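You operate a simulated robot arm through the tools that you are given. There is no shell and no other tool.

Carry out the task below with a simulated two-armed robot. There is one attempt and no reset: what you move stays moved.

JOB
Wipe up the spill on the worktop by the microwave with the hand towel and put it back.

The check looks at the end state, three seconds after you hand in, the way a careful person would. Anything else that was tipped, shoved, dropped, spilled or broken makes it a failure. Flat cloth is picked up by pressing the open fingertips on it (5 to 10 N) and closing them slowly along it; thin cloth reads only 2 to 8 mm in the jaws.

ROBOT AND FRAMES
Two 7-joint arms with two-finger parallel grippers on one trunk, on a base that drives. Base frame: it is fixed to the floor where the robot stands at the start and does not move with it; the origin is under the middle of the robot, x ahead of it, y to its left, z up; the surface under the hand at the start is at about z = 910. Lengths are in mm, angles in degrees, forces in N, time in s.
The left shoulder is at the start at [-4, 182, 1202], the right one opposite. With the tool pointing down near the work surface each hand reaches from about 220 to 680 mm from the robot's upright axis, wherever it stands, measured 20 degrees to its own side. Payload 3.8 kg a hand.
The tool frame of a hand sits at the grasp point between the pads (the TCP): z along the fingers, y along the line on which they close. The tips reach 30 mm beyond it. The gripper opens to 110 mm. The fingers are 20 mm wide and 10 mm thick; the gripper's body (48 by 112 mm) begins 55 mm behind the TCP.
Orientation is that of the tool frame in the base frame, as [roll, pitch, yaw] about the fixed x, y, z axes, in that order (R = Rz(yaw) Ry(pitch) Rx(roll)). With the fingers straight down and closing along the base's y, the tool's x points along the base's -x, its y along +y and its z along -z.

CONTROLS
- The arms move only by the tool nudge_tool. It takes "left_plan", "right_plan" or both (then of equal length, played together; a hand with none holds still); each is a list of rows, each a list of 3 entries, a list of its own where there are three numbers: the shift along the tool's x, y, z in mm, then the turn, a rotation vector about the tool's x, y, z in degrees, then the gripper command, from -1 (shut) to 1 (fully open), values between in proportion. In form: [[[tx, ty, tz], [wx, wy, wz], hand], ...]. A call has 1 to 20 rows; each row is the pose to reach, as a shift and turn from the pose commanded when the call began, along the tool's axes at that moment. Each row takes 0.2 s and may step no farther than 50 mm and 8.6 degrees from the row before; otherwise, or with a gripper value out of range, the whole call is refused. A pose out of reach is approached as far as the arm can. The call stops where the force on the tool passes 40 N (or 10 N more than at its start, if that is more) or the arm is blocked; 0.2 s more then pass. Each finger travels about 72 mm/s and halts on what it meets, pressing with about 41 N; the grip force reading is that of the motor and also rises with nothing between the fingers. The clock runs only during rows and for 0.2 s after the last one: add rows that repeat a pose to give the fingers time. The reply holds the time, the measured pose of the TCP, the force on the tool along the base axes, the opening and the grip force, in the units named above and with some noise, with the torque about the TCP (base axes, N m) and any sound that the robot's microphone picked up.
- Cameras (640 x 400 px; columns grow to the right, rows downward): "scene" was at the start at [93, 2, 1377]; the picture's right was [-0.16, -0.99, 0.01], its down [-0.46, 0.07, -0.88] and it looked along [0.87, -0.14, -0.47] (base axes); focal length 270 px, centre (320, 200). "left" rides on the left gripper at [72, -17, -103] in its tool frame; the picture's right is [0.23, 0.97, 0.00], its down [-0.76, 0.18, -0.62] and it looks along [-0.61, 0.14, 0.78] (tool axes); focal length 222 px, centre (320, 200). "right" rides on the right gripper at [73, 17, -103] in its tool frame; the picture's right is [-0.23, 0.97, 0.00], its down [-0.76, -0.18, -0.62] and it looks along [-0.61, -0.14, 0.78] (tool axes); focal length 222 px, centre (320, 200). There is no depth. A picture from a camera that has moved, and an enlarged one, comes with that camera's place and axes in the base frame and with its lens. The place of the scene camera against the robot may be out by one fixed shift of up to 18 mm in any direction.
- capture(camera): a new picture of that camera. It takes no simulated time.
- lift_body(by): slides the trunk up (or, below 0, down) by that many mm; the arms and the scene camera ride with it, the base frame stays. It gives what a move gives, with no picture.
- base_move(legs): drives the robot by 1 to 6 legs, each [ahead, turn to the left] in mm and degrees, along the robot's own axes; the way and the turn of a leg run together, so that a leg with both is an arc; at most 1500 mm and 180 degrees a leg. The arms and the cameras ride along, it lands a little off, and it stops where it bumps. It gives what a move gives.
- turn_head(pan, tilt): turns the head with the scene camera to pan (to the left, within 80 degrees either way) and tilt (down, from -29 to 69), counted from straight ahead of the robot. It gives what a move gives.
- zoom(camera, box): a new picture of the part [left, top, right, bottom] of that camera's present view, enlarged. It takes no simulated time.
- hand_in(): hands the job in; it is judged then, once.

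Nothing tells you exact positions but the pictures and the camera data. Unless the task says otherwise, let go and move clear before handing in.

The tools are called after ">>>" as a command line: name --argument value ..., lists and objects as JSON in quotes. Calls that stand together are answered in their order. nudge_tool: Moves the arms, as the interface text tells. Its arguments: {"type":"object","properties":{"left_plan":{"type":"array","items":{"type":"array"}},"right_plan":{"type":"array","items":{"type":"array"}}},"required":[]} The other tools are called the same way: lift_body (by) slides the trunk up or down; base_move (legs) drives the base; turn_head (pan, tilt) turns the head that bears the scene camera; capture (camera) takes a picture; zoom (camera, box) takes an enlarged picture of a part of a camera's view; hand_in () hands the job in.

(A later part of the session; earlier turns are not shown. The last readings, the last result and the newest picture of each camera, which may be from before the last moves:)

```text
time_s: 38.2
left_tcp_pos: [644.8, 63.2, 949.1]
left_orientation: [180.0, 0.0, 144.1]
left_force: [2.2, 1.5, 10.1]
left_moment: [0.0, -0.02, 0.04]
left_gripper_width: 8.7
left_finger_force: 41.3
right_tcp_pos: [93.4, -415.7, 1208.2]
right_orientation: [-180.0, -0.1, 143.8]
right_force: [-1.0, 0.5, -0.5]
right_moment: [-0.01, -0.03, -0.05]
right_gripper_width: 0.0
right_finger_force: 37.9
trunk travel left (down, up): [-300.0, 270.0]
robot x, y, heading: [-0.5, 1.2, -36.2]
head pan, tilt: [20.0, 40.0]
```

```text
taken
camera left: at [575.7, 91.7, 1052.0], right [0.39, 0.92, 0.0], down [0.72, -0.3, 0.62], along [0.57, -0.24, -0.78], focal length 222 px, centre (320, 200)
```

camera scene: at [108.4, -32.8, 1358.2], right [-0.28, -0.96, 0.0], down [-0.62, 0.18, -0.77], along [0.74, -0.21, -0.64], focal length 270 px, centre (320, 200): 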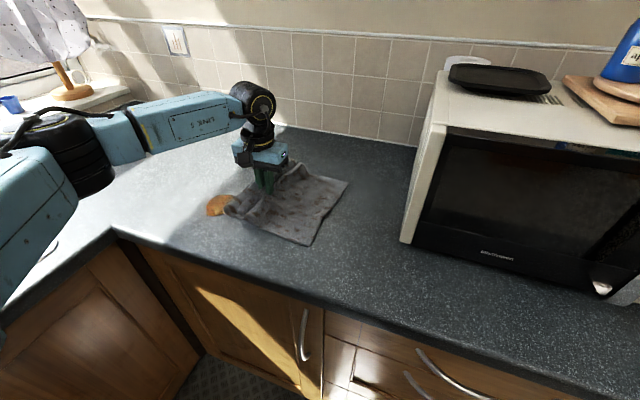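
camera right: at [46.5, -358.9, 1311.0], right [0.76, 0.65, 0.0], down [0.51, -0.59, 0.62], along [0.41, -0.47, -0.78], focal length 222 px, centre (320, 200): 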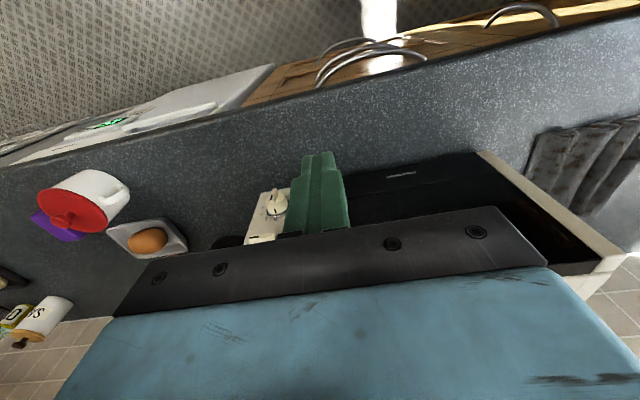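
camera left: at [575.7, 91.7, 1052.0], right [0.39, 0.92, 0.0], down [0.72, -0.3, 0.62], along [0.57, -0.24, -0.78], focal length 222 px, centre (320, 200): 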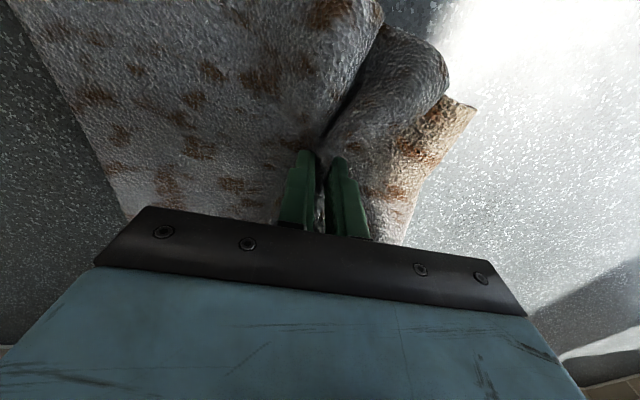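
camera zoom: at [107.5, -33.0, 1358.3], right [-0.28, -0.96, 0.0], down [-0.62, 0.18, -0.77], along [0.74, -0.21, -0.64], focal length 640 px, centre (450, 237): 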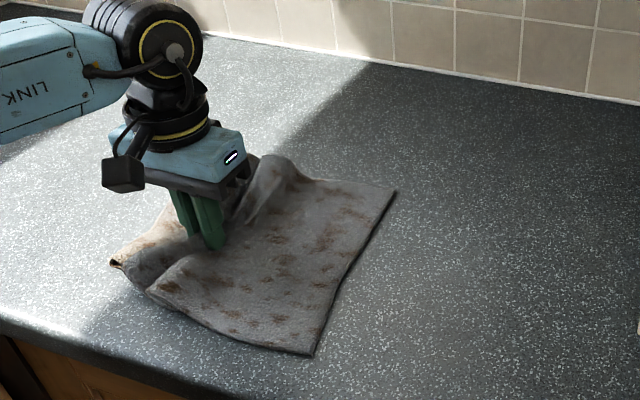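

Both halves have been wiped. To see the worktop I'll drag the towel back the way it came, lifted slightly, first halfway.

>>> nudge_tool --left_plan '[[[0, 0, -10], [0, 0, 0], -1], [[0, 0, -16], [0, 0, 0], -1], [[-10, -18, -16], [0, 0, 0], -1], [[-20, -36, -16], [0, 0, 0], -1], [[-30, -54, -16], [0, 0, 0], -1], [[-40, -72, -16], [0, 0, 0], -1], [[-50, -90, -16], [0, 0, 0], -1], [[-57, -106, -16], [0, 0, 0], -1]]'

>>> zoom --camera "scene" --box '[130, 100, 400, 269]'

>>> capture --camera "left"

```text
time_s: 40.0
left_tcp_pos: [631.8, -56.6, 963.0]
left_orientation: [180.0, 0.0, 143.9]
left_force: [-0.3, 0.0, -0.5]
left_moment: [-0.03, 0.05, 0.03]
left_gripper_width: 8.6
left_finger_force: 40.5
right_tcp_pos: [94.4, -416.1, 1208.3]
right_orientation: [-180.0, 0.0, 143.7]
right_force: [-0.3, -0.7, 0.6]
right_moment: [0.0, -0.01, 0.01]
right_gripper_width: 0.3
right_finger_force: 37.3
trunk travel left (down, up): [-300.0, 270.0]
robot x, y, heading: [-3.2, -3.1, -36.3]
head pan, tilt: [20.0, 40.0]
```

```text
2.37 times, centred on (265, 184) of scene
camera zoom: at [108.2, -33.5, 1358.2], right [-0.28, -0.96, 0.0], down [-0.62, 0.18, -0.77], along [0.74, -0.21, -0.64], focal length 640 px, centre (450, 237)
```

zoom: 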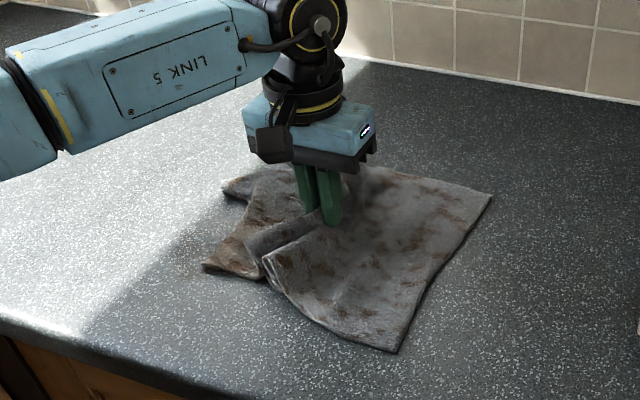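

```text
taken
camera left: at [561.5, -27.1, 1066.9], right [0.39, 0.92, 0.0], down [0.72, -0.3, 0.62], along [0.57, -0.24, -0.78], focal length 222 px, centre (320, 200)
```

left: 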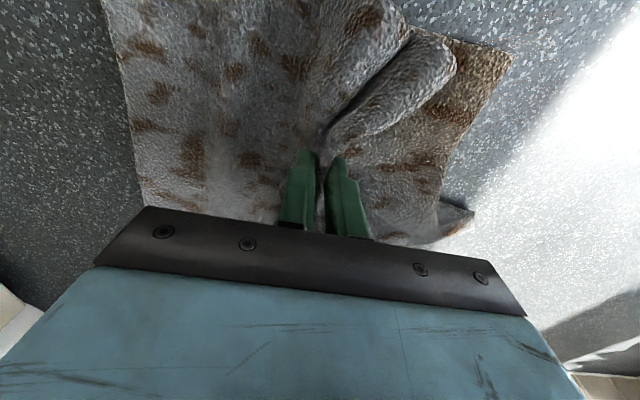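

The exposed part of the spill area already looks clean, and the towel slides back flat. I'll drag it the rest of the way to its original place.

>>> nudge_tool --left_plan '[[[-10, -18, 0], [0, 0, 0], -1], [[-20, -36, 0], [0, 0, 0], -1], [[-30, -54, 0], [0, 0, 0], -1], [[-40, -72, 0], [0, 0, 0], -1], [[-50, -90, 0], [0, 0, 0], -1], [[-57, -106, 0], [0, 0, 0], -1], [[-57, -106, 0], [0, 0, 0], -1]]'

>>> zoom --camera "scene" --box '[130, 100, 400, 269]'

>>> capture --camera "left"

```text
time_s: 41.6
left_tcp_pos: [614.1, -176.1, 962.3]
left_orientation: [-179.9, 0.0, 143.9]
left_force: [1.2, 0.4, 0.4]
left_moment: [0.02, 0.02, 0.04]
left_gripper_width: 8.6
left_finger_force: 41.4
right_tcp_pos: [94.5, -415.2, 1208.0]
right_orientation: [-180.0, 0.1, 143.7]
right_force: [0.3, 0.5, -0.2]
right_moment: [0.0, 0.01, -0.04]
right_gripper_width: 0.0
right_finger_force: 37.9
trunk travel left (down, up): [-300.0, 270.0]
robot x, y, heading: [-3.4, 2.2, -36.3]
head pan, tilt: [20.0, 40.0]
```

```text
2.37 times, centred on (265, 184) of scene
camera zoom: at [108.4, -32.9, 1358.2], right [-0.28, -0.96, 0.0], down [-0.62, 0.18, -0.77], along [0.74, -0.21, -0.64], focal length 640 px, centre (450, 237)
```

zoom: 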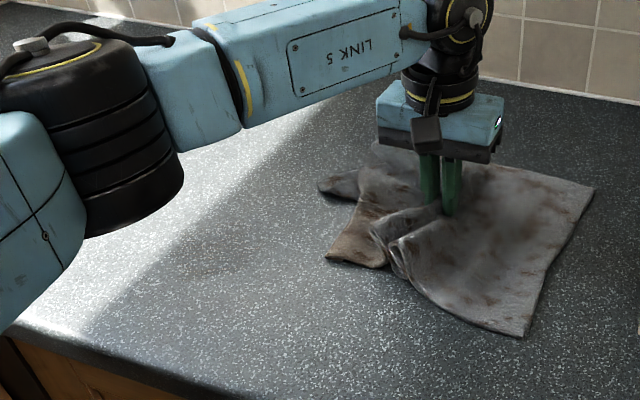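

```text
taken
camera left: at [544.8, -146.4, 1066.3], right [0.39, 0.92, 0.0], down [0.72, -0.31, 0.62], along [0.57, -0.24, -0.78], focal length 222 px, centre (320, 200)
```

left: 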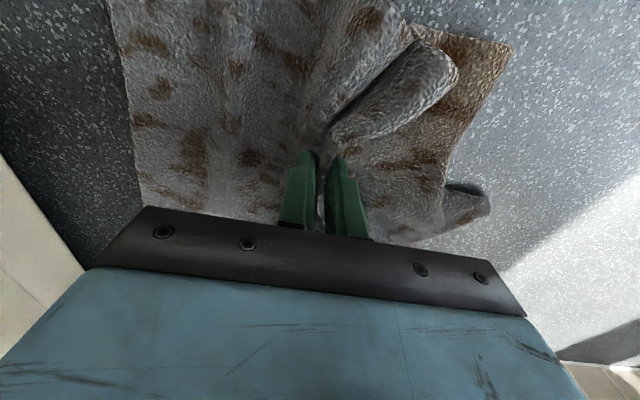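

The worktop where the spill was is now in the open. I'll zoom in to check for residue.

>>> zoom --camera "scene" --box '[170, 170, 270, 232]'

```text
6.40 times, centred on (220, 201) of scene
camera zoom: at [108.4, -32.9, 1358.2], right [-0.28, -0.96, 0.0], down [-0.62, 0.18, -0.77], along [0.74, -0.21, -0.64], focal length 1731 px, centre (960, 194)
```

zoom: 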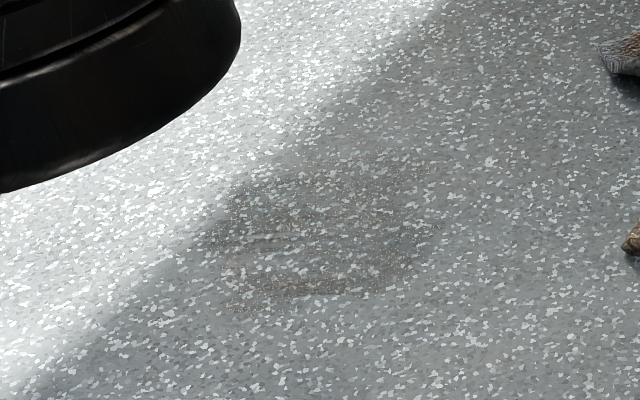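

A faint film remains where the spill was, so one more wipe is needed. I'll take the towel back over it with the same grip.

>>> nudge_tool --left_plan '[[[11, 21, 0], [0, 0, 0], -1], [[23, 42, 0], [0, 0, 0], -1], [[34, 64, 0], [0, 0, 0], -1], [[45, 85, 0], [0, 0, 0], -1], [[57, 106, 0], [0, 0, 0], -1], [[68, 127, 0], [0, 0, 0], -1], [[79, 148, 0], [0, 0, 0], -1], [[91, 170, 0], [0, 0, 0], -1], [[102, 191, 0], [0, 0, 0], -1], [[114, 212, 0], [0, 0, 0], -1], [[114, 212, 10], [0, 0, 0], -1], [[114, 212, 15], [0, 0, 0], -1], [[114, 212, 15], [0, 0, 0], -1]]'

>>> zoom --camera "scene" --box '[130, 100, 400, 269]'

```text
time_s: 44.4
left_tcp_pos: [646.3, 62.5, 949.7]
left_orientation: [-179.9, 0.3, 144.0]
left_force: [0.3, 3.1, 19.6]
left_moment: [0.05, 0.02, 0.0]
left_gripper_width: 8.7
left_finger_force: 40.8
right_tcp_pos: [93.8, -414.9, 1209.0]
right_orientation: [180.0, 0.1, 143.7]
right_force: [-0.6, 0.1, 0.2]
right_moment: [0.03, 0.01, 0.01]
right_gripper_width: 0.0
right_finger_force: 37.5
trunk travel left (down, up): [-300.0, 270.0]
robot x, y, heading: [-3.7, -2.0, -36.0]
head pan, tilt: [20.0, 40.0]
```

```text
2.37 times, centred on (265, 184) of scene
camera zoom: at [106.4, -32.9, 1358.6], right [-0.28, -0.96, 0.0], down [-0.62, 0.18, -0.77], along [0.74, -0.21, -0.64], focal length 640 px, centre (450, 237)
```

zoom: 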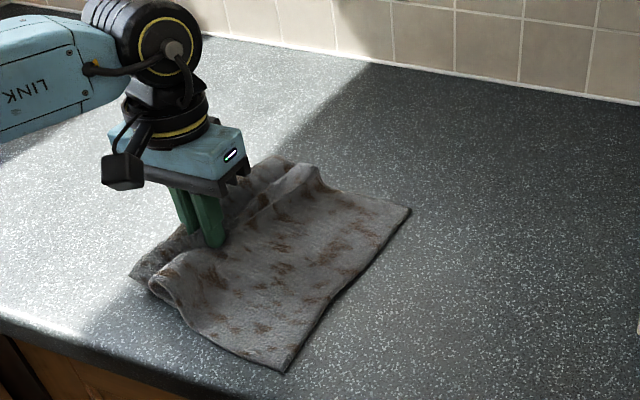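

Back over the spill at about 20 N. I'll do a full raster across, then one front-to-back.

>>> nudge_tool --left_plan '[[[20, -20, 0], [0, 0, 0], -1], [[40, -45, 0], [0, 0, 0], -1], [[45, -15, 0], [0, 0, 0], -1], [[45, 15, 0], [0, 0, 0], -1], [[45, 45, 0], [0, 0, 0], -1], [[25, 45, 0], [0, 0, 0], -1], [[25, 15, 0], [0, 0, 0], -1], [[25, -15, 0], [0, 0, 0], -1], [[25, -45, 0], [0, 0, 0], -1], [[5, -45, 0], [0, 0, 0], -1], [[5, -15, 0], [0, 0, 0], -1], [[5, 15, 0], [0, 0, 0], -1], [[5, 45, 0], [0, 0, 0], -1], [[-15, 45, 0], [0, 0, 0], -1], [[-15, 15, 0], [0, 0, 0], -1], [[-15, -15, 0], [0, 0, 0], -1], [[-15, -45, 0], [0, 0, 0], -1], [[-32, -45, 0], [0, 0, 0], -1], [[-32, -15, 0], [0, 0, 0], -1], [[-32, 0, 0], [0, 0, 0], -1]]'

>>> nudge_tool --left_plan '[[[0, 25, 0], [0, 0, 0], -1], [[0, 45, 0], [0, 0, 0], -1], [[-18, 35, 0], [0, 0, 0], -1], [[-18, 5, 0], [0, 0, 0], -1], [[-18, -25, 0], [0, 0, 0], -1], [[-8, -42, 0], [0, 0, 0], -1], [[22, -42, 0], [0, 0, 0], -1], [[52, -42, 0], [0, 0, 0], -1], [[75, -25, 0], [0, 0, 0], -1], [[45, -22, 0], [0, 0, 0], -1], [[15, -22, 0], [0, 0, 0], -1], [[-12, -15, 0], [0, 0, 0], -1], [[-12, 2, 0], [0, 0, 0], -1], [[18, 2, 0], [0, 0, 0], -1], [[48, 2, 0], [0, 0, 0], -1], [[76, 10, 0], [0, 0, 0], -1], [[48, 24, 0], [0, 0, 0], -1], [[18, 24, 0], [0, 0, 0], -1], [[18, 42, 0], [0, 0, 0], -1], [[32, 10, 0], [0, 0, 0], -1]]'

>>> zoom --camera "scene" --box '[130, 100, 400, 269]'

>>> capture --camera "left"

```text
time_s: 48.6
left_tcp_pos: [671.1, 41.0, 950.2]
left_orientation: [180.0, 0.1, 143.8]
left_force: [-3.6, -3.0, 17.3]
left_moment: [-0.16, 0.06, 0.04]
left_gripper_width: 8.4
left_finger_force: 40.8
right_tcp_pos: [91.2, -417.1, 1208.5]
right_orientation: [179.9, 0.0, 143.7]
right_force: [0.4, -0.3, 0.8]
right_moment: [0.0, 0.01, -0.03]
right_gripper_width: 0.0
right_finger_force: 37.9
trunk travel left (down, up): [-300.0, 270.0]
robot x, y, heading: [-2.1, 2.1, -36.1]
head pan, tilt: [20.0, 40.0]
```

```text
time_s: 52.8
left_tcp_pos: [651.8, 71.1, 950.1]
left_orientation: [179.8, 0.1, 143.9]
left_force: [3.7, 4.4, 21.0]
left_moment: [0.09, -0.19, 0.04]
left_gripper_width: 8.5
left_finger_force: 40.7
right_tcp_pos: [92.1, -416.6, 1207.2]
right_orientation: [179.8, -0.1, 143.9]
right_force: [0.0, 0.1, 0.5]
right_moment: [0.03, -0.01, 0.04]
right_gripper_width: 0.0
right_finger_force: 37.4
trunk travel left (down, up): [-300.0, 270.0]
robot x, y, heading: [2.1, -1.8, -36.4]
head pan, tilt: [20.0, 40.0]
```

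```text
2.37 times, centred on (265, 184) of scene
camera zoom: at [106.3, -33.4, 1358.4], right [-0.28, -0.96, 0.0], down [-0.62, 0.18, -0.77], along [0.74, -0.21, -0.64], focal length 640 px, centre (450, 237)
```

zoom: 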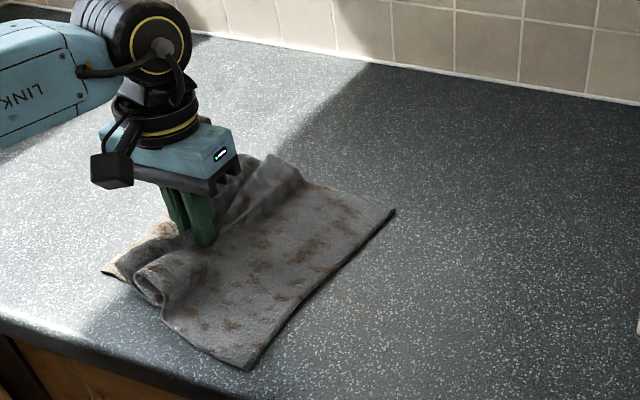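

```text
taken
camera left: at [582.3, 100.3, 1053.1], right [0.39, 0.92, 0.0], down [0.72, -0.3, 0.63], along [0.58, -0.24, -0.78], focal length 222 px, centre (320, 200)
```

left: 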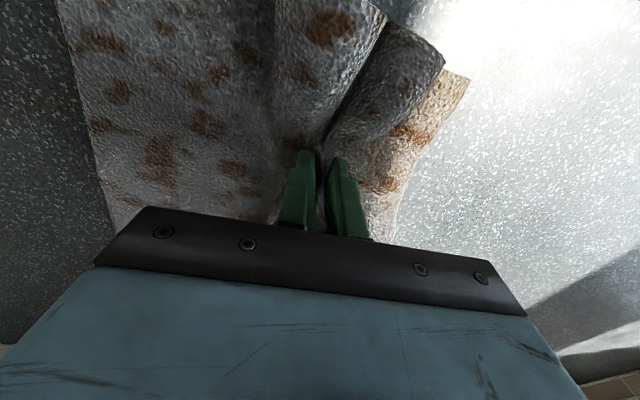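

I've gone over the whole area twice more. Now I'll drag the towel back to its place and check the worktop.

>>> nudge_tool --left_plan '[[[0, 0, -10], [0, 0, 0], -1], [[0, 0, -16], [0, 0, 0], -1], [[-10, -20, -16], [0, 0, 0], -1], [[-20, -40, -16], [0, 0, 0], -1], [[-30, -60, -16], [0, 0, 0], -1], [[-40, -80, -16], [0, 0, 0], -1], [[-51, -100, -16], [0, 0, 0], -1], [[-61, -120, -16], [0, 0, 0], -1], [[-71, -140, -16], [0, 0, 0], -1], [[-81, -160, -16], [0, 0, 0], -1], [[-92, -180, -16], [0, 0, 0], -1], [[-102, -200, -16], [0, 0, 0], -1], [[-114, -223, -16], [0, 0, 0], -1], [[-114, -223, -16], [0, 0, 0], -1]]'

>>> zoom --camera "scene" --box '[130, 100, 400, 269]'

>>> zoom --camera "scene" --box '[170, 170, 270, 232]'

>>> capture --camera "left"

```text
time_s: 55.8
left_tcp_pos: [615.3, -175.9, 964.8]
left_orientation: [180.0, 0.1, 143.9]
left_force: [-0.1, -0.5, -0.2]
left_moment: [-0.05, 0.02, 0.07]
left_gripper_width: 8.3
left_finger_force: 41.1
right_tcp_pos: [93.6, -415.4, 1208.0]
right_orientation: [180.0, 0.0, 143.8]
right_force: [0.0, 0.8, 0.5]
right_moment: [0.01, 0.02, -0.01]
right_gripper_width: 0.0
right_finger_force: 38.0
trunk travel left (down, up): [-300.0, 270.0]
robot x, y, heading: [-3.4, -2.1, -36.3]
head pan, tilt: [20.0, 40.0]
```

```text
2.37 times, centred on (265, 184) of scene
camera zoom: at [108.5, -32.6, 1358.2], right [-0.28, -0.96, 0.0], down [-0.62, 0.18, -0.77], along [0.74, -0.21, -0.64], focal length 640 px, centre (450, 237)
```

zoom: 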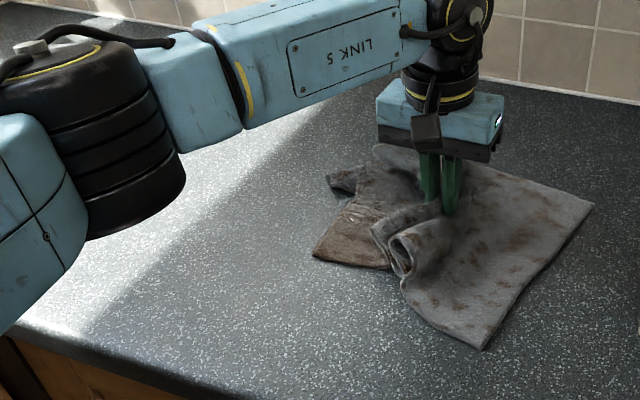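

```text
6.40 times, centred on (220, 201) of scene
camera zoom: at [108.5, -32.6, 1358.2], right [-0.28, -0.96, 0.0], down [-0.62, 0.18, -0.77], along [0.74, -0.21, -0.64], focal length 1731 px, centre (960, 194)
```

zoom: 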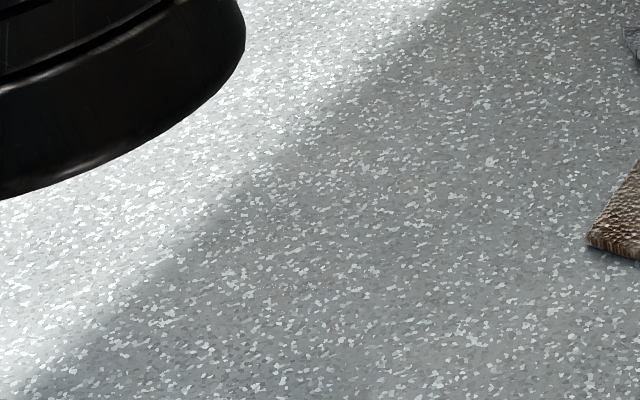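

```text
taken
camera left: at [544.9, -146.2, 1067.8], right [0.39, 0.92, 0.0], down [0.72, -0.3, 0.62], along [0.57, -0.24, -0.78], focal length 222 px, centre (320, 200)
```

left: 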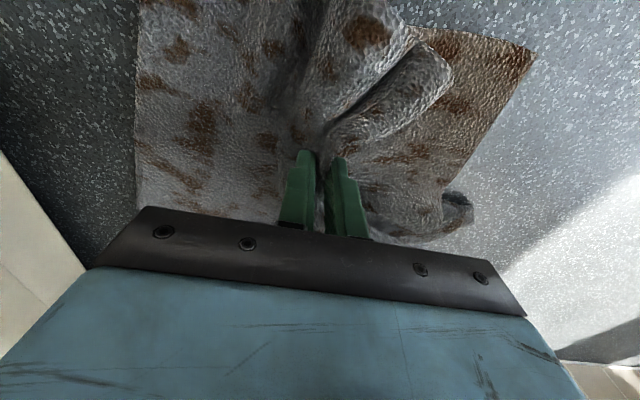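

The film looks gone. I'll zoom in tighter to be sure before letting go of the towel.

>>> zoom --camera "scene" --box '[195, 188, 243, 218]'

>>> zoom --camera "scene" --box '[240, 188, 288, 218]'

>>> zoom --camera "scene" --box '[245, 145, 395, 255]'

```text
13.33 times, centred on (219, 203) of scene
camera zoom: at [108.5, -32.6, 1358.2], right [-0.28, -0.96, 0.0], down [-0.62, 0.18, -0.77], along [0.74, -0.21, -0.64], focal length 3607 px, centre (1667, 160)
```

zoom: 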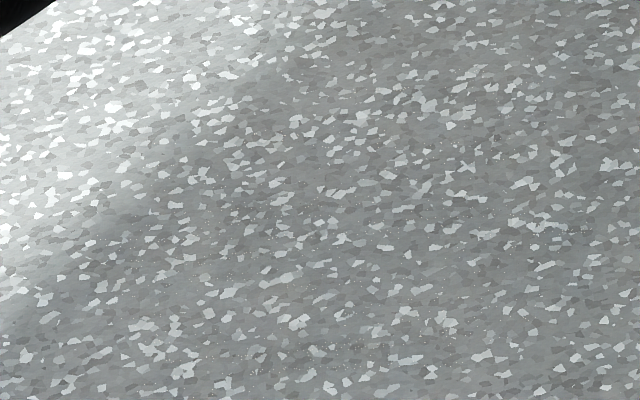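

```text
13.33 times, centred on (264, 203) of scene
camera zoom: at [108.5, -32.6, 1358.2], right [-0.28, -0.96, 0.0], down [-0.62, 0.18, -0.77], along [0.74, -0.21, -0.64], focal length 3607 px, centre (1067, 160)
```

zoom: 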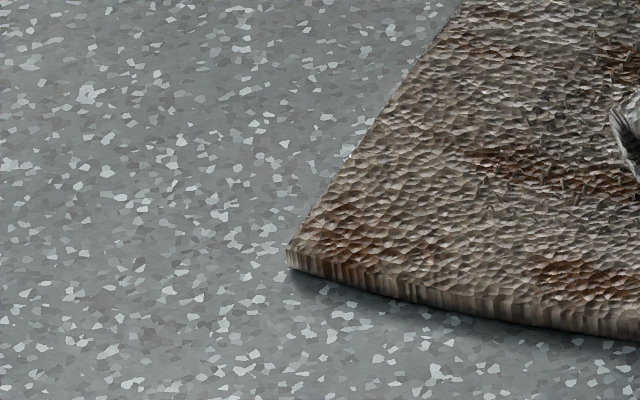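

```text
3.64 times, centred on (320, 200) of scene
camera zoom: at [108.5, -32.6, 1358.2], right [-0.28, -0.96, 0.0], down [-0.62, 0.18, -0.77], along [0.74, -0.21, -0.64], focal length 984 px, centre (320, 200)
```

zoom: 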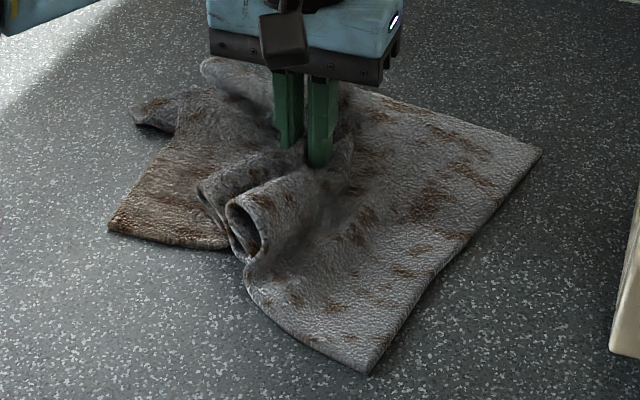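

A sprinkling of very faint specks remains compared with the clean counter beside it. I'll give it one more thorough wipe while I still hold the towel.

>>> nudge_tool --left_plan '[[[11, 21, 0], [0, 0, 0], -1], [[23, 42, 0], [0, 0, 0], -1], [[34, 64, 0], [0, 0, 0], -1], [[45, 85, 0], [0, 0, 0], -1], [[57, 106, 0], [0, 0, 0], -1], [[68, 127, 0], [0, 0, 0], -1], [[79, 148, 0], [0, 0, 0], -1], [[91, 170, 0], [0, 0, 0], -1], [[102, 191, 0], [0, 0, 0], -1], [[114, 212, 0], [0, 0, 0], -1], [[114, 212, 10], [0, 0, 0], -1], [[114, 212, 16], [0, 0, 0], -1], [[114, 212, 16], [0, 0, 0], -1]]'

>>> nudge_tool --left_plan '[[[20, -20, 0], [0, 0, 0], -1], [[45, -40, 0], [0, 0, 0], -1], [[48, -15, 0], [0, 0, 0], -1], [[48, 15, 0], [0, 0, 0], -1], [[45, 45, 0], [0, 0, 0], -1], [[28, 48, 0], [0, 0, 0], -1], [[28, 15, 0], [0, 0, 0], -1], [[28, -15, 0], [0, 0, 0], -1], [[28, -45, 0], [0, 0, 0], -1], [[10, -48, 0], [0, 0, 0], -1], [[10, -15, 0], [0, 0, 0], -1], [[10, 15, 0], [0, 0, 0], -1], [[10, 48, 0], [0, 0, 0], -1], [[-10, 48, 0], [0, 0, 0], -1], [[-10, 15, 0], [0, 0, 0], -1], [[-10, -15, 0], [0, 0, 0], -1], [[-10, -45, 0], [0, 0, 0], -1], [[-28, -42, 0], [0, 0, 0], -1], [[-28, -10, 0], [0, 0, 0], -1], [[-28, 20, 0], [0, 0, 0], -1]]'

>>> nudge_tool --left_plan '[[[0, 22, 0], [0, 0, 0], -1], [[-18, 18, 0], [0, 0, 0], -1], [[-20, -10, 0], [0, 0, 0], -1], [[-20, -40, 0], [0, 0, 0], -1], [[-5, -58, 0], [0, 0, 0], -1], [[25, -60, 0], [0, 0, 0], -1], [[55, -55, 0], [0, 0, 0], -1], [[75, -40, 0], [0, 0, 0], -1], [[45, -40, 0], [0, 0, 0], -1], [[15, -40, 0], [0, 0, 0], -1], [[-10, -30, 0], [0, 0, 0], -1], [[-10, -15, 0], [0, 0, 0], -1], [[20, -18, 0], [0, 0, 0], -1], [[50, -18, 0], [0, 0, 0], -1], [[76, -5, 0], [0, 0, 0], -1], [[48, 6, 0], [0, 0, 0], -1], [[18, 6, 0], [0, 0, 0], -1], [[10, 24, 0], [0, 0, 0], -1], [[35, 24, 0], [0, 0, 0], -1], [[28, -10, 0], [0, 0, 0], -1]]'

>>> zoom --camera "scene" --box '[130, 100, 400, 269]'

```text
time_s: 58.6
left_tcp_pos: [644.4, 62.1, 952.1]
left_orientation: [180.0, 0.3, 143.9]
left_force: [3.1, 2.8, 18.0]
left_moment: [0.05, -0.11, 0.05]
left_gripper_width: 8.4
left_finger_force: 40.6
right_tcp_pos: [92.6, -415.5, 1209.0]
right_orientation: [180.0, 0.1, 143.7]
right_force: [0.0, -0.1, 0.7]
right_moment: [0.01, 0.02, 0.02]
right_gripper_width: 0.1
right_finger_force: 37.8
trunk travel left (down, up): [-300.0, 270.0]
robot x, y, heading: [-1.4, -2.1, -36.3]
head pan, tilt: [20.0, 40.0]
```

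```text
time_s: 62.8
left_tcp_pos: [681.3, 60.5, 949.7]
left_orientation: [180.0, 0.1, 143.8]
left_force: [-3.4, -2.9, 15.7]
left_moment: [-0.16, 0.03, 0.01]
left_gripper_width: 8.3
left_finger_force: 40.8
right_tcp_pos: [92.0, -416.6, 1208.2]
right_orientation: [179.9, 0.1, 143.7]
right_force: [-0.2, 0.7, 0.4]
right_moment: [0.03, 0.01, -0.04]
right_gripper_width: 0.0
right_finger_force: 37.6
trunk travel left (down, up): [-300.0, 270.0]
robot x, y, heading: [3.5, -1.5, -36.2]
head pan, tilt: [20.0, 40.0]
```

```text
time_s: 67.0
left_tcp_pos: [652.1, 70.1, 949.0]
left_orientation: [179.8, -0.1, 144.1]
left_force: [2.1, 4.2, 20.1]
left_moment: [0.1, -0.1, 0.06]
left_gripper_width: 8.2
left_finger_force: 41.1
right_tcp_pos: [93.0, -416.1, 1208.5]
right_orientation: [179.9, 0.0, 143.9]
right_force: [0.0, -0.5, -0.7]
right_moment: [-0.01, 0.0, 0.01]
right_gripper_width: 0.0
right_finger_force: 37.6
trunk travel left (down, up): [-300.0, 270.0]
robot x, y, heading: [-1.1, -0.2, -35.9]
head pan, tilt: [20.0, 40.0]
```

```text
2.37 times, centred on (265, 184) of scene
camera zoom: at [106.6, -34.1, 1358.4], right [-0.28, -0.96, 0.0], down [-0.62, 0.18, -0.77], along [0.74, -0.21, -0.64], focal length 640 px, centre (450, 237)
```

zoom: 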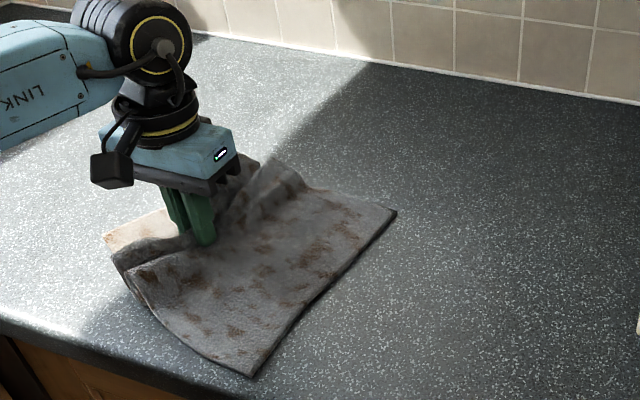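

Third wipe done. Checking the earlier return picture, the towel had come back about 45 mm too near the front edge and turned about 10°. So this time I'll drag it back with that offset and turn corrected.

>>> nudge_tool --left_plan '[[[0, 0, -10], [0, 0, 0], -1], [[0, 0, -16], [0, 0, 0], -1], [[-13, -19, -16], [0, 0, 0], -1], [[-26, -37, -16], [0, 0, -1], -1], [[-38, -56, -16], [0, 0, -2], -1], [[-51, -74, -16], [0, 0, -3], -1], [[-64, -93, -16], [0, 0, -4], -1], [[-77, -112, -16], [0, 0, -5], -1], [[-90, -130, -16], [0, 0, -6], -1], [[-103, -149, -16], [0, 0, -7], -1], [[-115, -167, -16], [0, 0, -8], -1], [[-128, -186, -16], [0, 0, -9], -1], [[-141, -204, -16], [0, 0, -10], -1], [[-154, -223, -16], [0, 0, -10], -1], [[-154, -223, -16], [0, 0, -10], -1]]'

>>> zoom --camera "scene" --box '[190, 130, 400, 261]'

>>> zoom --camera "scene" --box '[195, 188, 243, 218]'

>>> capture --camera "left"

```text
time_s: 70.2
left_tcp_pos: [645.1, -201.9, 964.2]
left_orientation: [-179.9, 0.0, 153.9]
left_force: [0.8, -0.3, -0.5]
left_moment: [-0.02, 0.09, -0.19]
left_gripper_width: 7.8
left_finger_force: 41.3
right_tcp_pos: [95.4, -416.9, 1208.1]
right_orientation: [-180.0, 0.0, 143.7]
right_force: [0.2, -0.1, -0.5]
right_moment: [0.01, -0.02, -0.04]
right_gripper_width: 0.0
right_finger_force: 37.6
trunk travel left (down, up): [-300.0, 270.0]
robot x, y, heading: [2.8, 0.9, -36.2]
head pan, tilt: [20.0, 40.0]
```

```text
3.05 times, centred on (295, 196) of scene
camera zoom: at [108.9, -32.3, 1358.2], right [-0.28, -0.96, 0.0], down [-0.62, 0.18, -0.77], along [0.74, -0.21, -0.64], focal length 824 px, centre (396, 214)
```

zoom: 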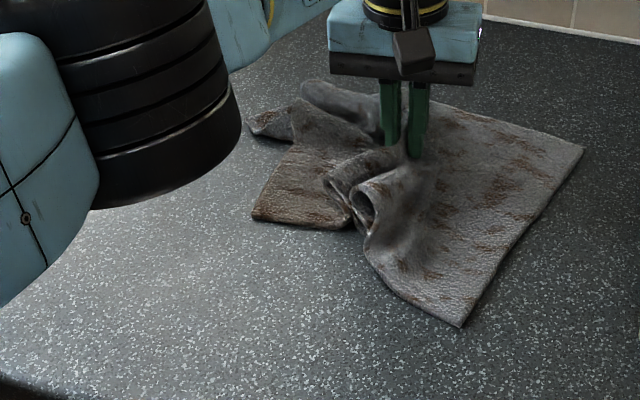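

```text
13.33 times, centred on (219, 203) of scene
camera zoom: at [108.9, -32.3, 1358.2], right [-0.28, -0.96, 0.0], down [-0.62, 0.18, -0.77], along [0.74, -0.21, -0.64], focal length 3607 px, centre (1667, 160)
```

zoom: 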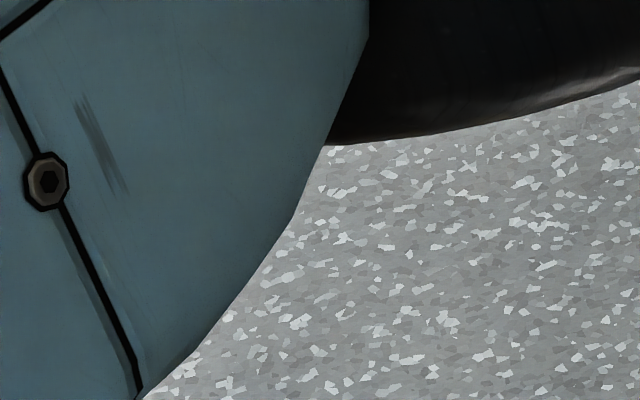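

```text
taken
camera left: at [571.5, -184.0, 1067.9], right [0.22, 0.97, 0.0], down [0.76, -0.18, 0.62], along [0.61, -0.14, -0.78], focal length 222 px, centre (320, 200)
```

left: 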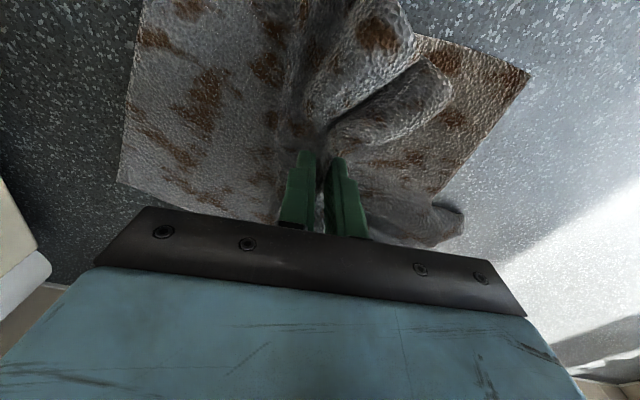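

The position is now close to original: the right edge is within about 20 mm, with a few degrees of turn left. The uncovered worktop shows no more specks. I'll turn a little more, lower, and let go gently.

>>> nudge_tool --left_plan '[[[0, 0, 0], [0, 0, -3], -1], [[0, 0, 0], [0, 0, -6], -1], [[0, 0, 0], [0, 0, -8], -1], [[0, 0, 8], [0, 0, -8], -1], [[0, 0, 13], [0, 0, -8], -1], [[0, 0, 13], [0, 0, -8], -1]]'

>>> zoom --camera "scene" --box '[190, 130, 400, 261]'

```text
time_s: 71.6
left_tcp_pos: [644.2, -202.0, 951.7]
left_orientation: [-179.9, 0.2, 161.9]
left_force: [2.3, -0.3, 9.0]
left_moment: [-0.02, -0.08, -0.18]
left_gripper_width: 8.0
left_finger_force: 41.3
right_tcp_pos: [94.7, -415.1, 1208.5]
right_orientation: [179.9, 0.1, 143.7]
right_force: [-0.6, -0.1, -0.7]
right_moment: [0.04, -0.06, -0.04]
right_gripper_width: 0.1
right_finger_force: 37.6
trunk travel left (down, up): [-300.0, 270.0]
robot x, y, heading: [0.2, 3.0, -36.1]
head pan, tilt: [20.0, 40.0]
```

```text
3.05 times, centred on (295, 196) of scene
camera zoom: at [107.8, -33.0, 1358.4], right [-0.28, -0.96, 0.0], down [-0.62, 0.18, -0.77], along [0.74, -0.21, -0.64], focal length 824 px, centre (396, 214)
```

zoom: 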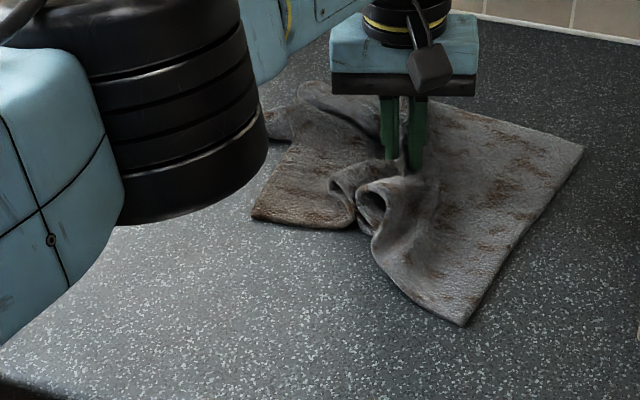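

The cloth is down at about 9 N. I'll open the fingers slowly, which also spreads the bunch, then lift straight up.

>>> nudge_tool --left_plan '[[[0, 0, -3], [0, 0, 0], -0.9], [[0, 0, -3], [0, 0, 0], -0.8], [[0, 0, -3], [0, 0, 0], -0.7], [[0, 0, -3], [0, 0, 0], -0.6], [[0, 0, -3], [0, 0, 0], -0.5], [[0, 0, -3], [0, 0, 0], -0.4], [[0, 0, -3], [0, 0, 0], -0.3], [[0, 0, -10], [0, 0, 0], -0.3], [[0, 0, -20], [0, 0, 0], -0.3], [[0, 0, -40], [0, 0, 0], -0.3], [[0, 0, -70], [0, 0, 0], -0.3], [[0, 0, -110], [0, 0, 0], -0.3], [[0, 0, -150], [0, 0, 0], -0.3]]'

>>> zoom --camera "scene" --box '[190, 130, 400, 261]'

>>> capture --camera "left"

```text
time_s: 74.4
left_tcp_pos: [641.9, -199.5, 1101.3]
left_orientation: [179.9, 0.1, 161.9]
left_force: [0.0, -0.1, -0.1]
left_moment: [0.01, 0.0, 0.0]
left_gripper_width: 38.5
left_finger_force: 0.0
left hand out of reach, approached as far as the arm can: row 13
right_tcp_pos: [93.3, -416.5, 1208.9]
right_orientation: [180.0, 0.0, 143.7]
right_force: [-0.6, -0.1, -0.1]
right_moment: [0.0, 0.01, -0.01]
right_gripper_width: 0.1
right_finger_force: 37.7
trunk travel left (down, up): [-300.0, 270.0]
robot x, y, heading: [-0.6, 4.3, -36.2]
head pan, tilt: [20.0, 40.0]
```

```text
3.05 times, centred on (295, 196) of scene
camera zoom: at [107.9, -32.7, 1358.3], right [-0.28, -0.96, 0.0], down [-0.62, 0.18, -0.77], along [0.74, -0.21, -0.64], focal length 824 px, centre (396, 214)
```

zoom: 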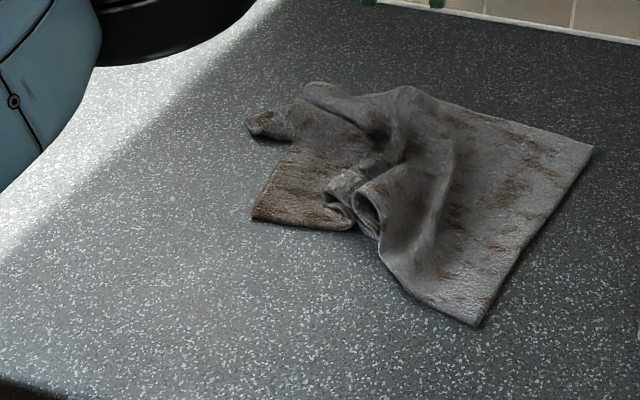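

```text
taken
camera left: at [566.7, -191.9, 1205.9], right [0.09, 1.0, 0.0], down [0.78, -0.07, 0.62], along [0.62, -0.05, -0.78], focal length 222 px, centre (320, 200)
```

left: 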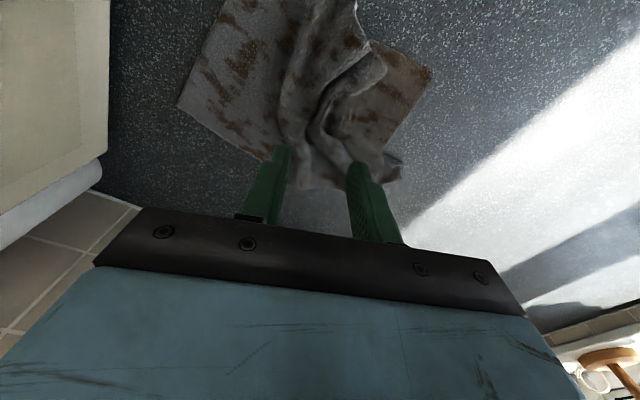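

Released: the towel lies in its original area, but the middle is bunched. I'll look closely before tidying it.

>>> zoom --camera "left" --box '[160, 0, 460, 190]'

>>> zoom --camera "scene" --box '[180, 180, 250, 224]'

```text
2.11 times, centred on (310, 95) of left
camera zoom: at [566.7, -191.9, 1205.9], right [0.09, 1.0, 0.0], down [0.78, -0.07, 0.62], along [0.62, -0.05, -0.78], focal length 468 px, centre (341, 421)
```

zoom: 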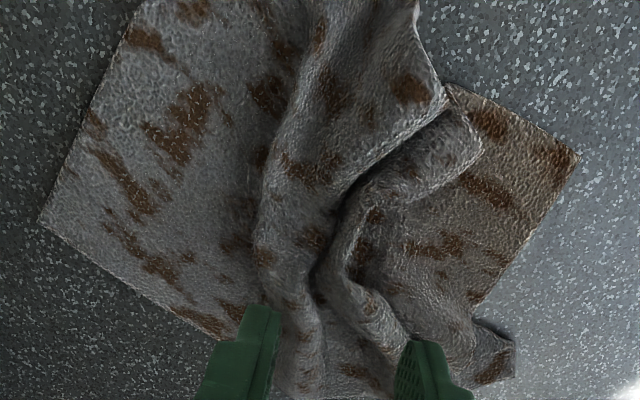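

```text
9.09 times, centred on (215, 202) of scene
camera zoom: at [107.9, -32.7, 1358.3], right [-0.28, -0.96, 0.0], down [-0.62, 0.18, -0.77], along [0.74, -0.21, -0.64], focal length 2459 px, centre (1274, 182)
```

zoom: 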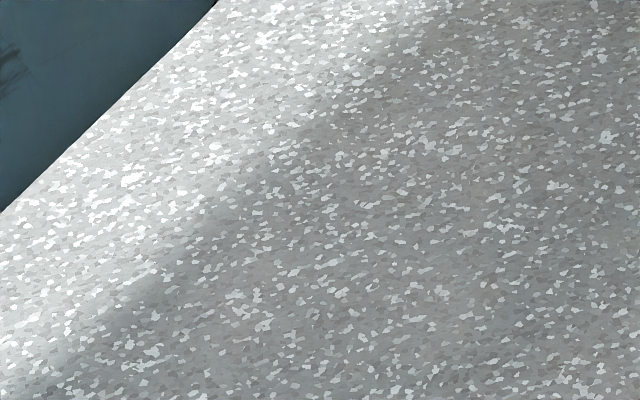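

The worktop is clean, with no specks left anywhere. The towel's right side is back within about 30 mm; the left side is a bit rumpled. I'll raise and retract the hand to see the whole towel from above.

>>> nudge_tool --left_plan '[[[30, 0, -20], [0, 0, 3], -0.3], [[60, 0, -40], [0, 0, 6], -0.3], [[100, 0, -60], [0, 0, 9], -0.3], [[140, 0, -80], [0, 0, 12], -0.3], [[180, 0, -90], [0, 0, 15], -0.3], [[210, 0, -100], [0, 0, 18], -0.3], [[210, 0, -100], [0, 0, 18], -0.3]]'

>>> capture --camera "scene"

>>> capture --camera "left"

```text
time_s: 76.0
left_tcp_pos: [442.3, -132.5, 1202.1]
left_orientation: [180.0, -0.1, 143.9]
left_force: [-0.2, 0.0, 0.1]
left_moment: [-0.04, 0.01, -0.01]
left_gripper_width: 38.4
left_finger_force: 0.1
right_tcp_pos: [95.2, -415.0, 1208.3]
right_orientation: [180.0, 0.0, 143.7]
right_force: [0.2, -0.7, -0.4]
right_moment: [0.04, 0.01, -0.01]
right_gripper_width: 0.1
right_finger_force: 37.3
trunk travel left (down, up): [-300.0, 270.0]
robot x, y, heading: [-0.0, 1.6, -36.4]
head pan, tilt: [20.0, 40.0]
```

```text
taken
camera scene: at [108.7, -33.1, 1358.2], right [-0.28, -0.96, 0.0], down [-0.62, 0.18, -0.77], along [0.74, -0.21, -0.64], focal length 270 px, centre (320, 200)
```

scene: 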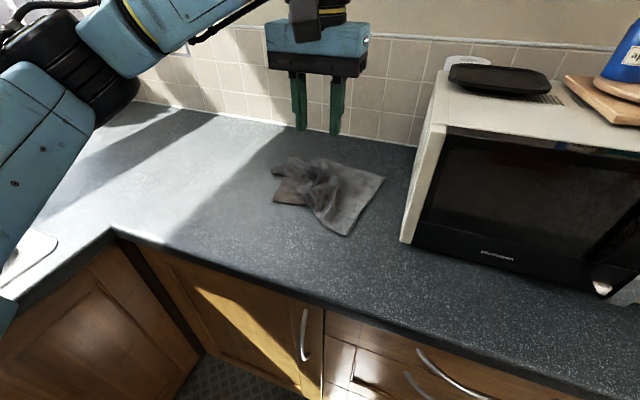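

```text
taken
camera left: at [373.6, -103.6, 1305.5], right [0.39, 0.92, 0.0], down [0.72, -0.3, 0.62], along [0.57, -0.24, -0.78], focal length 222 px, centre (320, 200)
```

left: 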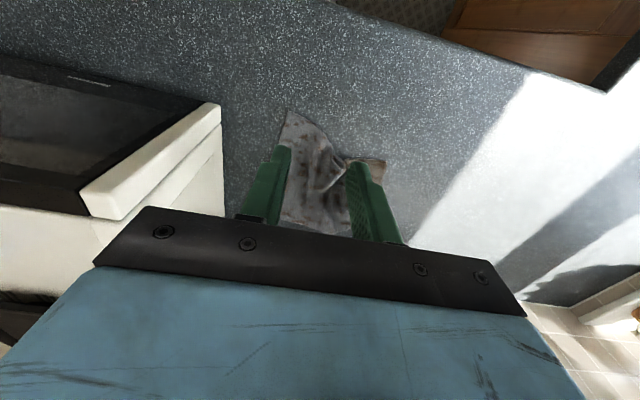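

The towel is in place but its left half is drawn back from the front edge by about 50 mm. I'll tidy it by pressing closed fingertips lightly on the left panel and sliding it forward, starting by hovering over it.

>>> nudge_tool --left_plan '[[[-35, 35, 20], [0, 0, 0], -0.6], [[-70, 70, 50], [0, 0, 0], -1], [[-105, 105, 90], [0, 0, 0], -1], [[-140, 139, 130], [0, 0, 0], -1], [[-140, 139, 175], [0, 0, 0], -1], [[-140, 139, 222], [0, 0, 0], -1], [[-140, 139, 222], [0, 0, 0], -1]]'

>>> capture --camera "left"

>>> zoom --camera "scene" --box '[190, 130, 400, 261]'

```text
refused: row 1 steps farther than a row can; nothing moved
```

```text
taken
camera left: at [373.6, -103.6, 1305.5], right [0.39, 0.92, 0.0], down [0.72, -0.3, 0.62], along [0.57, -0.24, -0.78], focal length 222 px, centre (320, 200)
```

left: 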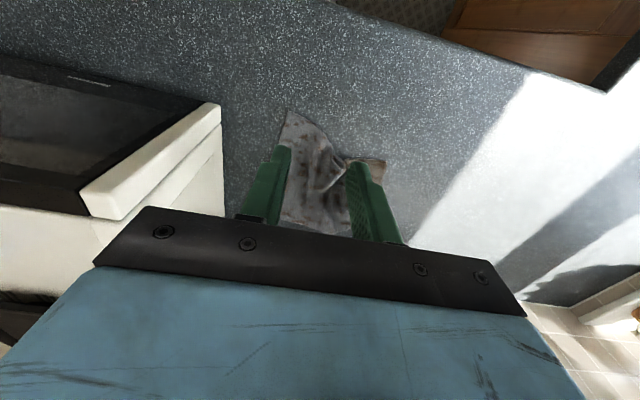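

```text
3.05 times, centred on (295, 196) of scene
camera zoom: at [108.7, -33.1, 1358.2], right [-0.28, -0.96, 0.0], down [-0.62, 0.18, -0.77], along [0.74, -0.21, -0.64], focal length 824 px, centre (396, 214)
```

zoom: 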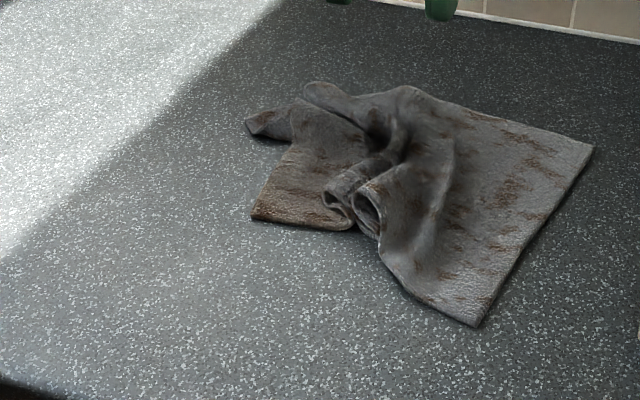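

The hand didn't move because my first step was slightly too long. I'll repeat with shorter steps.

>>> nudge_tool --left_plan '[[[-28, 28, 10], [0, 0, 0], -0.6], [[-56, 56, 20], [0, 0, 0], -1], [[-84, 84, 40], [0, 0, 0], -1], [[-112, 112, 65], [0, 0, 0], -1], [[-140, 139, 90], [0, 0, 0], -1], [[-140, 139, 135], [0, 0, 0], -1], [[-140, 139, 180], [0, 0, 0], -1], [[-140, 139, 215], [0, 0, 0], -1], [[-140, 139, 215], [0, 0, 0], -1]]'

>>> capture --camera "left"

>>> zoom --camera "scene" --box '[190, 130, 400, 261]'

```text
time_s: 78.0
left_tcp_pos: [635.4, -105.4, 983.5]
left_orientation: [180.0, 0.0, 143.9]
left_force: [-0.1, 0.1, 0.2]
left_moment: [0.02, 0.0, -0.04]
left_gripper_width: 0.0
left_finger_force: 37.7
right_tcp_pos: [94.3, -415.9, 1208.6]
right_orientation: [180.0, 0.0, 143.7]
right_force: [-0.3, 0.3, -1.3]
right_moment: [0.01, 0.01, -0.01]
right_gripper_width: 0.0
right_finger_force: 37.5
trunk travel left (down, up): [-300.0, 270.0]
robot x, y, heading: [1.0, 0.5, -36.0]
head pan, tilt: [20.0, 40.0]
```

```text
taken
camera left: at [566.5, -76.8, 1087.7], right [0.39, 0.92, 0.0], down [0.72, -0.31, 0.62], along [0.57, -0.24, -0.78], focal length 222 px, centre (320, 200)
```

left: 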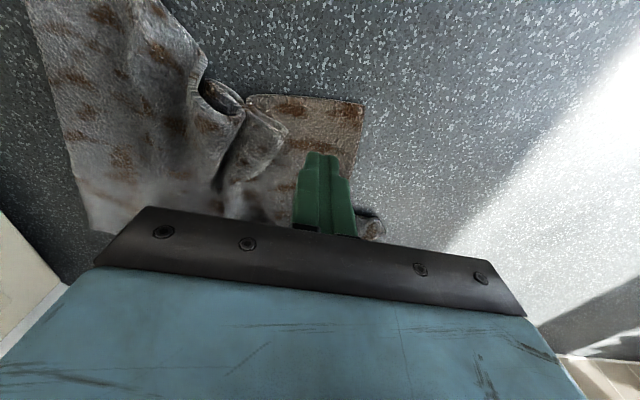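

```text
3.05 times, centred on (295, 196) of scene
camera zoom: at [108.1, -33.3, 1358.3], right [-0.28, -0.96, 0.0], down [-0.62, 0.18, -0.77], along [0.74, -0.21, -0.64], focal length 824 px, centre (396, 214)
```

zoom: 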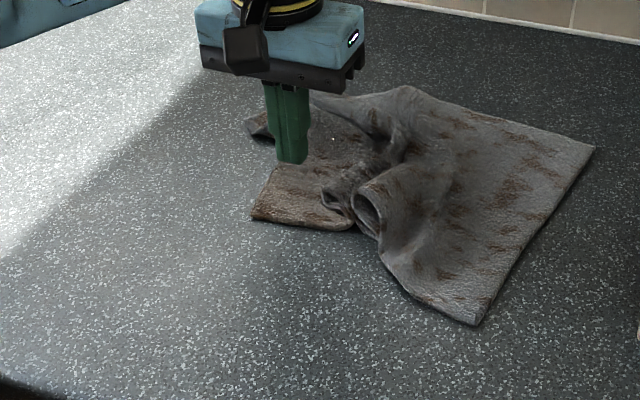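

The closed fingers are right above the left panel. I'll lower onto it and check the force.

>>> nudge_tool --left_plan '[[[0, 0, 20], [0, 0, 0], -1], [[0, 0, 32], [0, 0, 0], -1], [[0, 0, 38], [0, 0, 0], -1], [[0, 0, 38], [0, 0, 0], -1]]'

```text
time_s: 79.0
left_tcp_pos: [636.5, -104.5, 946.7]
left_orientation: [180.0, 0.0, 143.9]
left_force: [0.2, 0.1, 0.8]
left_moment: [-0.02, -0.03, -0.01]
left_gripper_width: 0.1
left_finger_force: 37.6
right_tcp_pos: [94.3, -414.9, 1207.9]
right_orientation: [179.9, 0.0, 143.6]
right_force: [0.0, -0.5, -0.2]
right_moment: [0.04, 0.01, -0.04]
right_gripper_width: 0.0
right_finger_force: 38.1
trunk travel left (down, up): [-300.0, 270.0]
robot x, y, heading: [-1.2, -0.4, -35.9]
head pan, tilt: [20.0, 40.0]
```

>>> nudge_tool --left_plan '[[[0, 0, 2], [0, 0, 0], -1], [[0, 0, 4], [0, 0, 0], -1], [[0, 0, 4], [0, 0, 0], -1]]'

```text
time_s: 79.8
left_tcp_pos: [636.6, -105.1, 944.2]
left_orientation: [-180.0, 0.1, 143.8]
left_force: [2.4, -0.1, 4.4]
left_moment: [0.0, 0.01, 0.0]
left_gripper_width: 0.2
left_finger_force: 37.5
right_tcp_pos: [93.9, -415.7, 1208.4]
right_orientation: [-179.9, 0.0, 143.7]
right_force: [0.4, 0.3, -1.0]
right_moment: [-0.01, 0.0, 0.02]
right_gripper_width: 0.0
right_finger_force: 37.3
trunk travel left (down, up): [-300.0, 270.0]
robot x, y, heading: [-0.0, 2.4, -36.2]
head pan, tilt: [20.0, 40.0]
```

Contact at about 4.4 N. I'll press 1 mm more and slide slowly toward the front edge by 50 mm.

>>> nudge_tool --left_plan '[[[0, 0, 1], [0, 0, 0], -1], [[6, 0, 1], [0, 0, 0], -1], [[12, 0, 1], [0, 0, 0], -1], [[18, 0, 1], [0, 0, 0], -1], [[24, 0, 1], [0, 0, 0], -1], [[30, 0, 1], [0, 0, 0], -1], [[36, 0, 1], [0, 0, 0], -1], [[42, 0, 1], [0, 0, 0], -1], [[48, 0, 1], [0, 0, 0], -1], [[48, 0, 1], [0, 0, 0], -1]]'

>>> zoom --camera "scene" --box '[190, 130, 400, 261]'

>>> capture --camera "left"

```text
time_s: 82.0
left_tcp_pos: [597.4, -75.2, 943.4]
left_orientation: [180.0, 0.0, 143.9]
left_force: [3.3, -1.3, 10.0]
left_moment: [-0.1, -0.11, -0.01]
left_gripper_width: 0.1
left_finger_force: 37.2
right_tcp_pos: [94.3, -416.1, 1208.5]
right_orientation: [-179.9, -0.1, 143.7]
right_force: [0.2, 0.3, -0.4]
right_moment: [0.02, 0.02, -0.04]
right_gripper_width: 0.0
right_finger_force: 37.8
trunk travel left (down, up): [-300.0, 270.0]
robot x, y, heading: [-1.1, 2.3, -35.9]
head pan, tilt: [20.0, 40.0]
```

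```text
3.05 times, centred on (295, 196) of scene
camera zoom: at [107.7, -33.4, 1358.3], right [-0.28, -0.96, 0.0], down [-0.62, 0.18, -0.77], along [0.74, -0.21, -0.64], focal length 824 px, centre (396, 214)
```

zoom: 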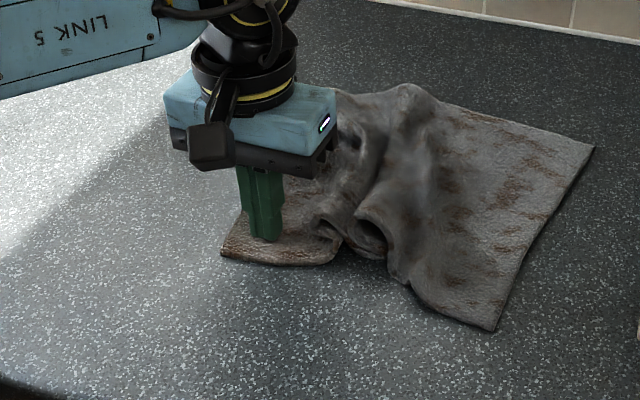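

```text
taken
camera left: at [528.2, -45.6, 1047.4], right [0.39, 0.92, 0.0], down [0.72, -0.3, 0.62], along [0.57, -0.24, -0.78], focal length 222 px, centre (320, 200)
```

left: 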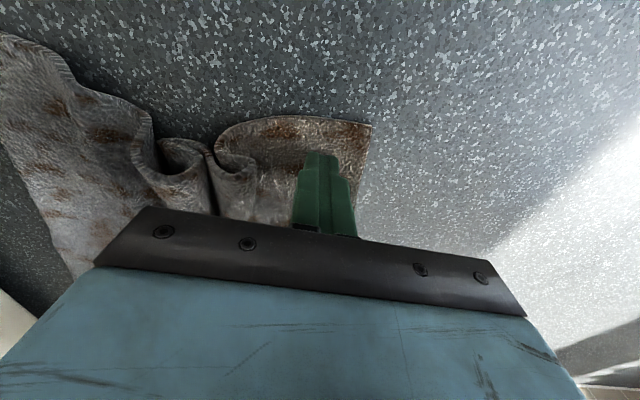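

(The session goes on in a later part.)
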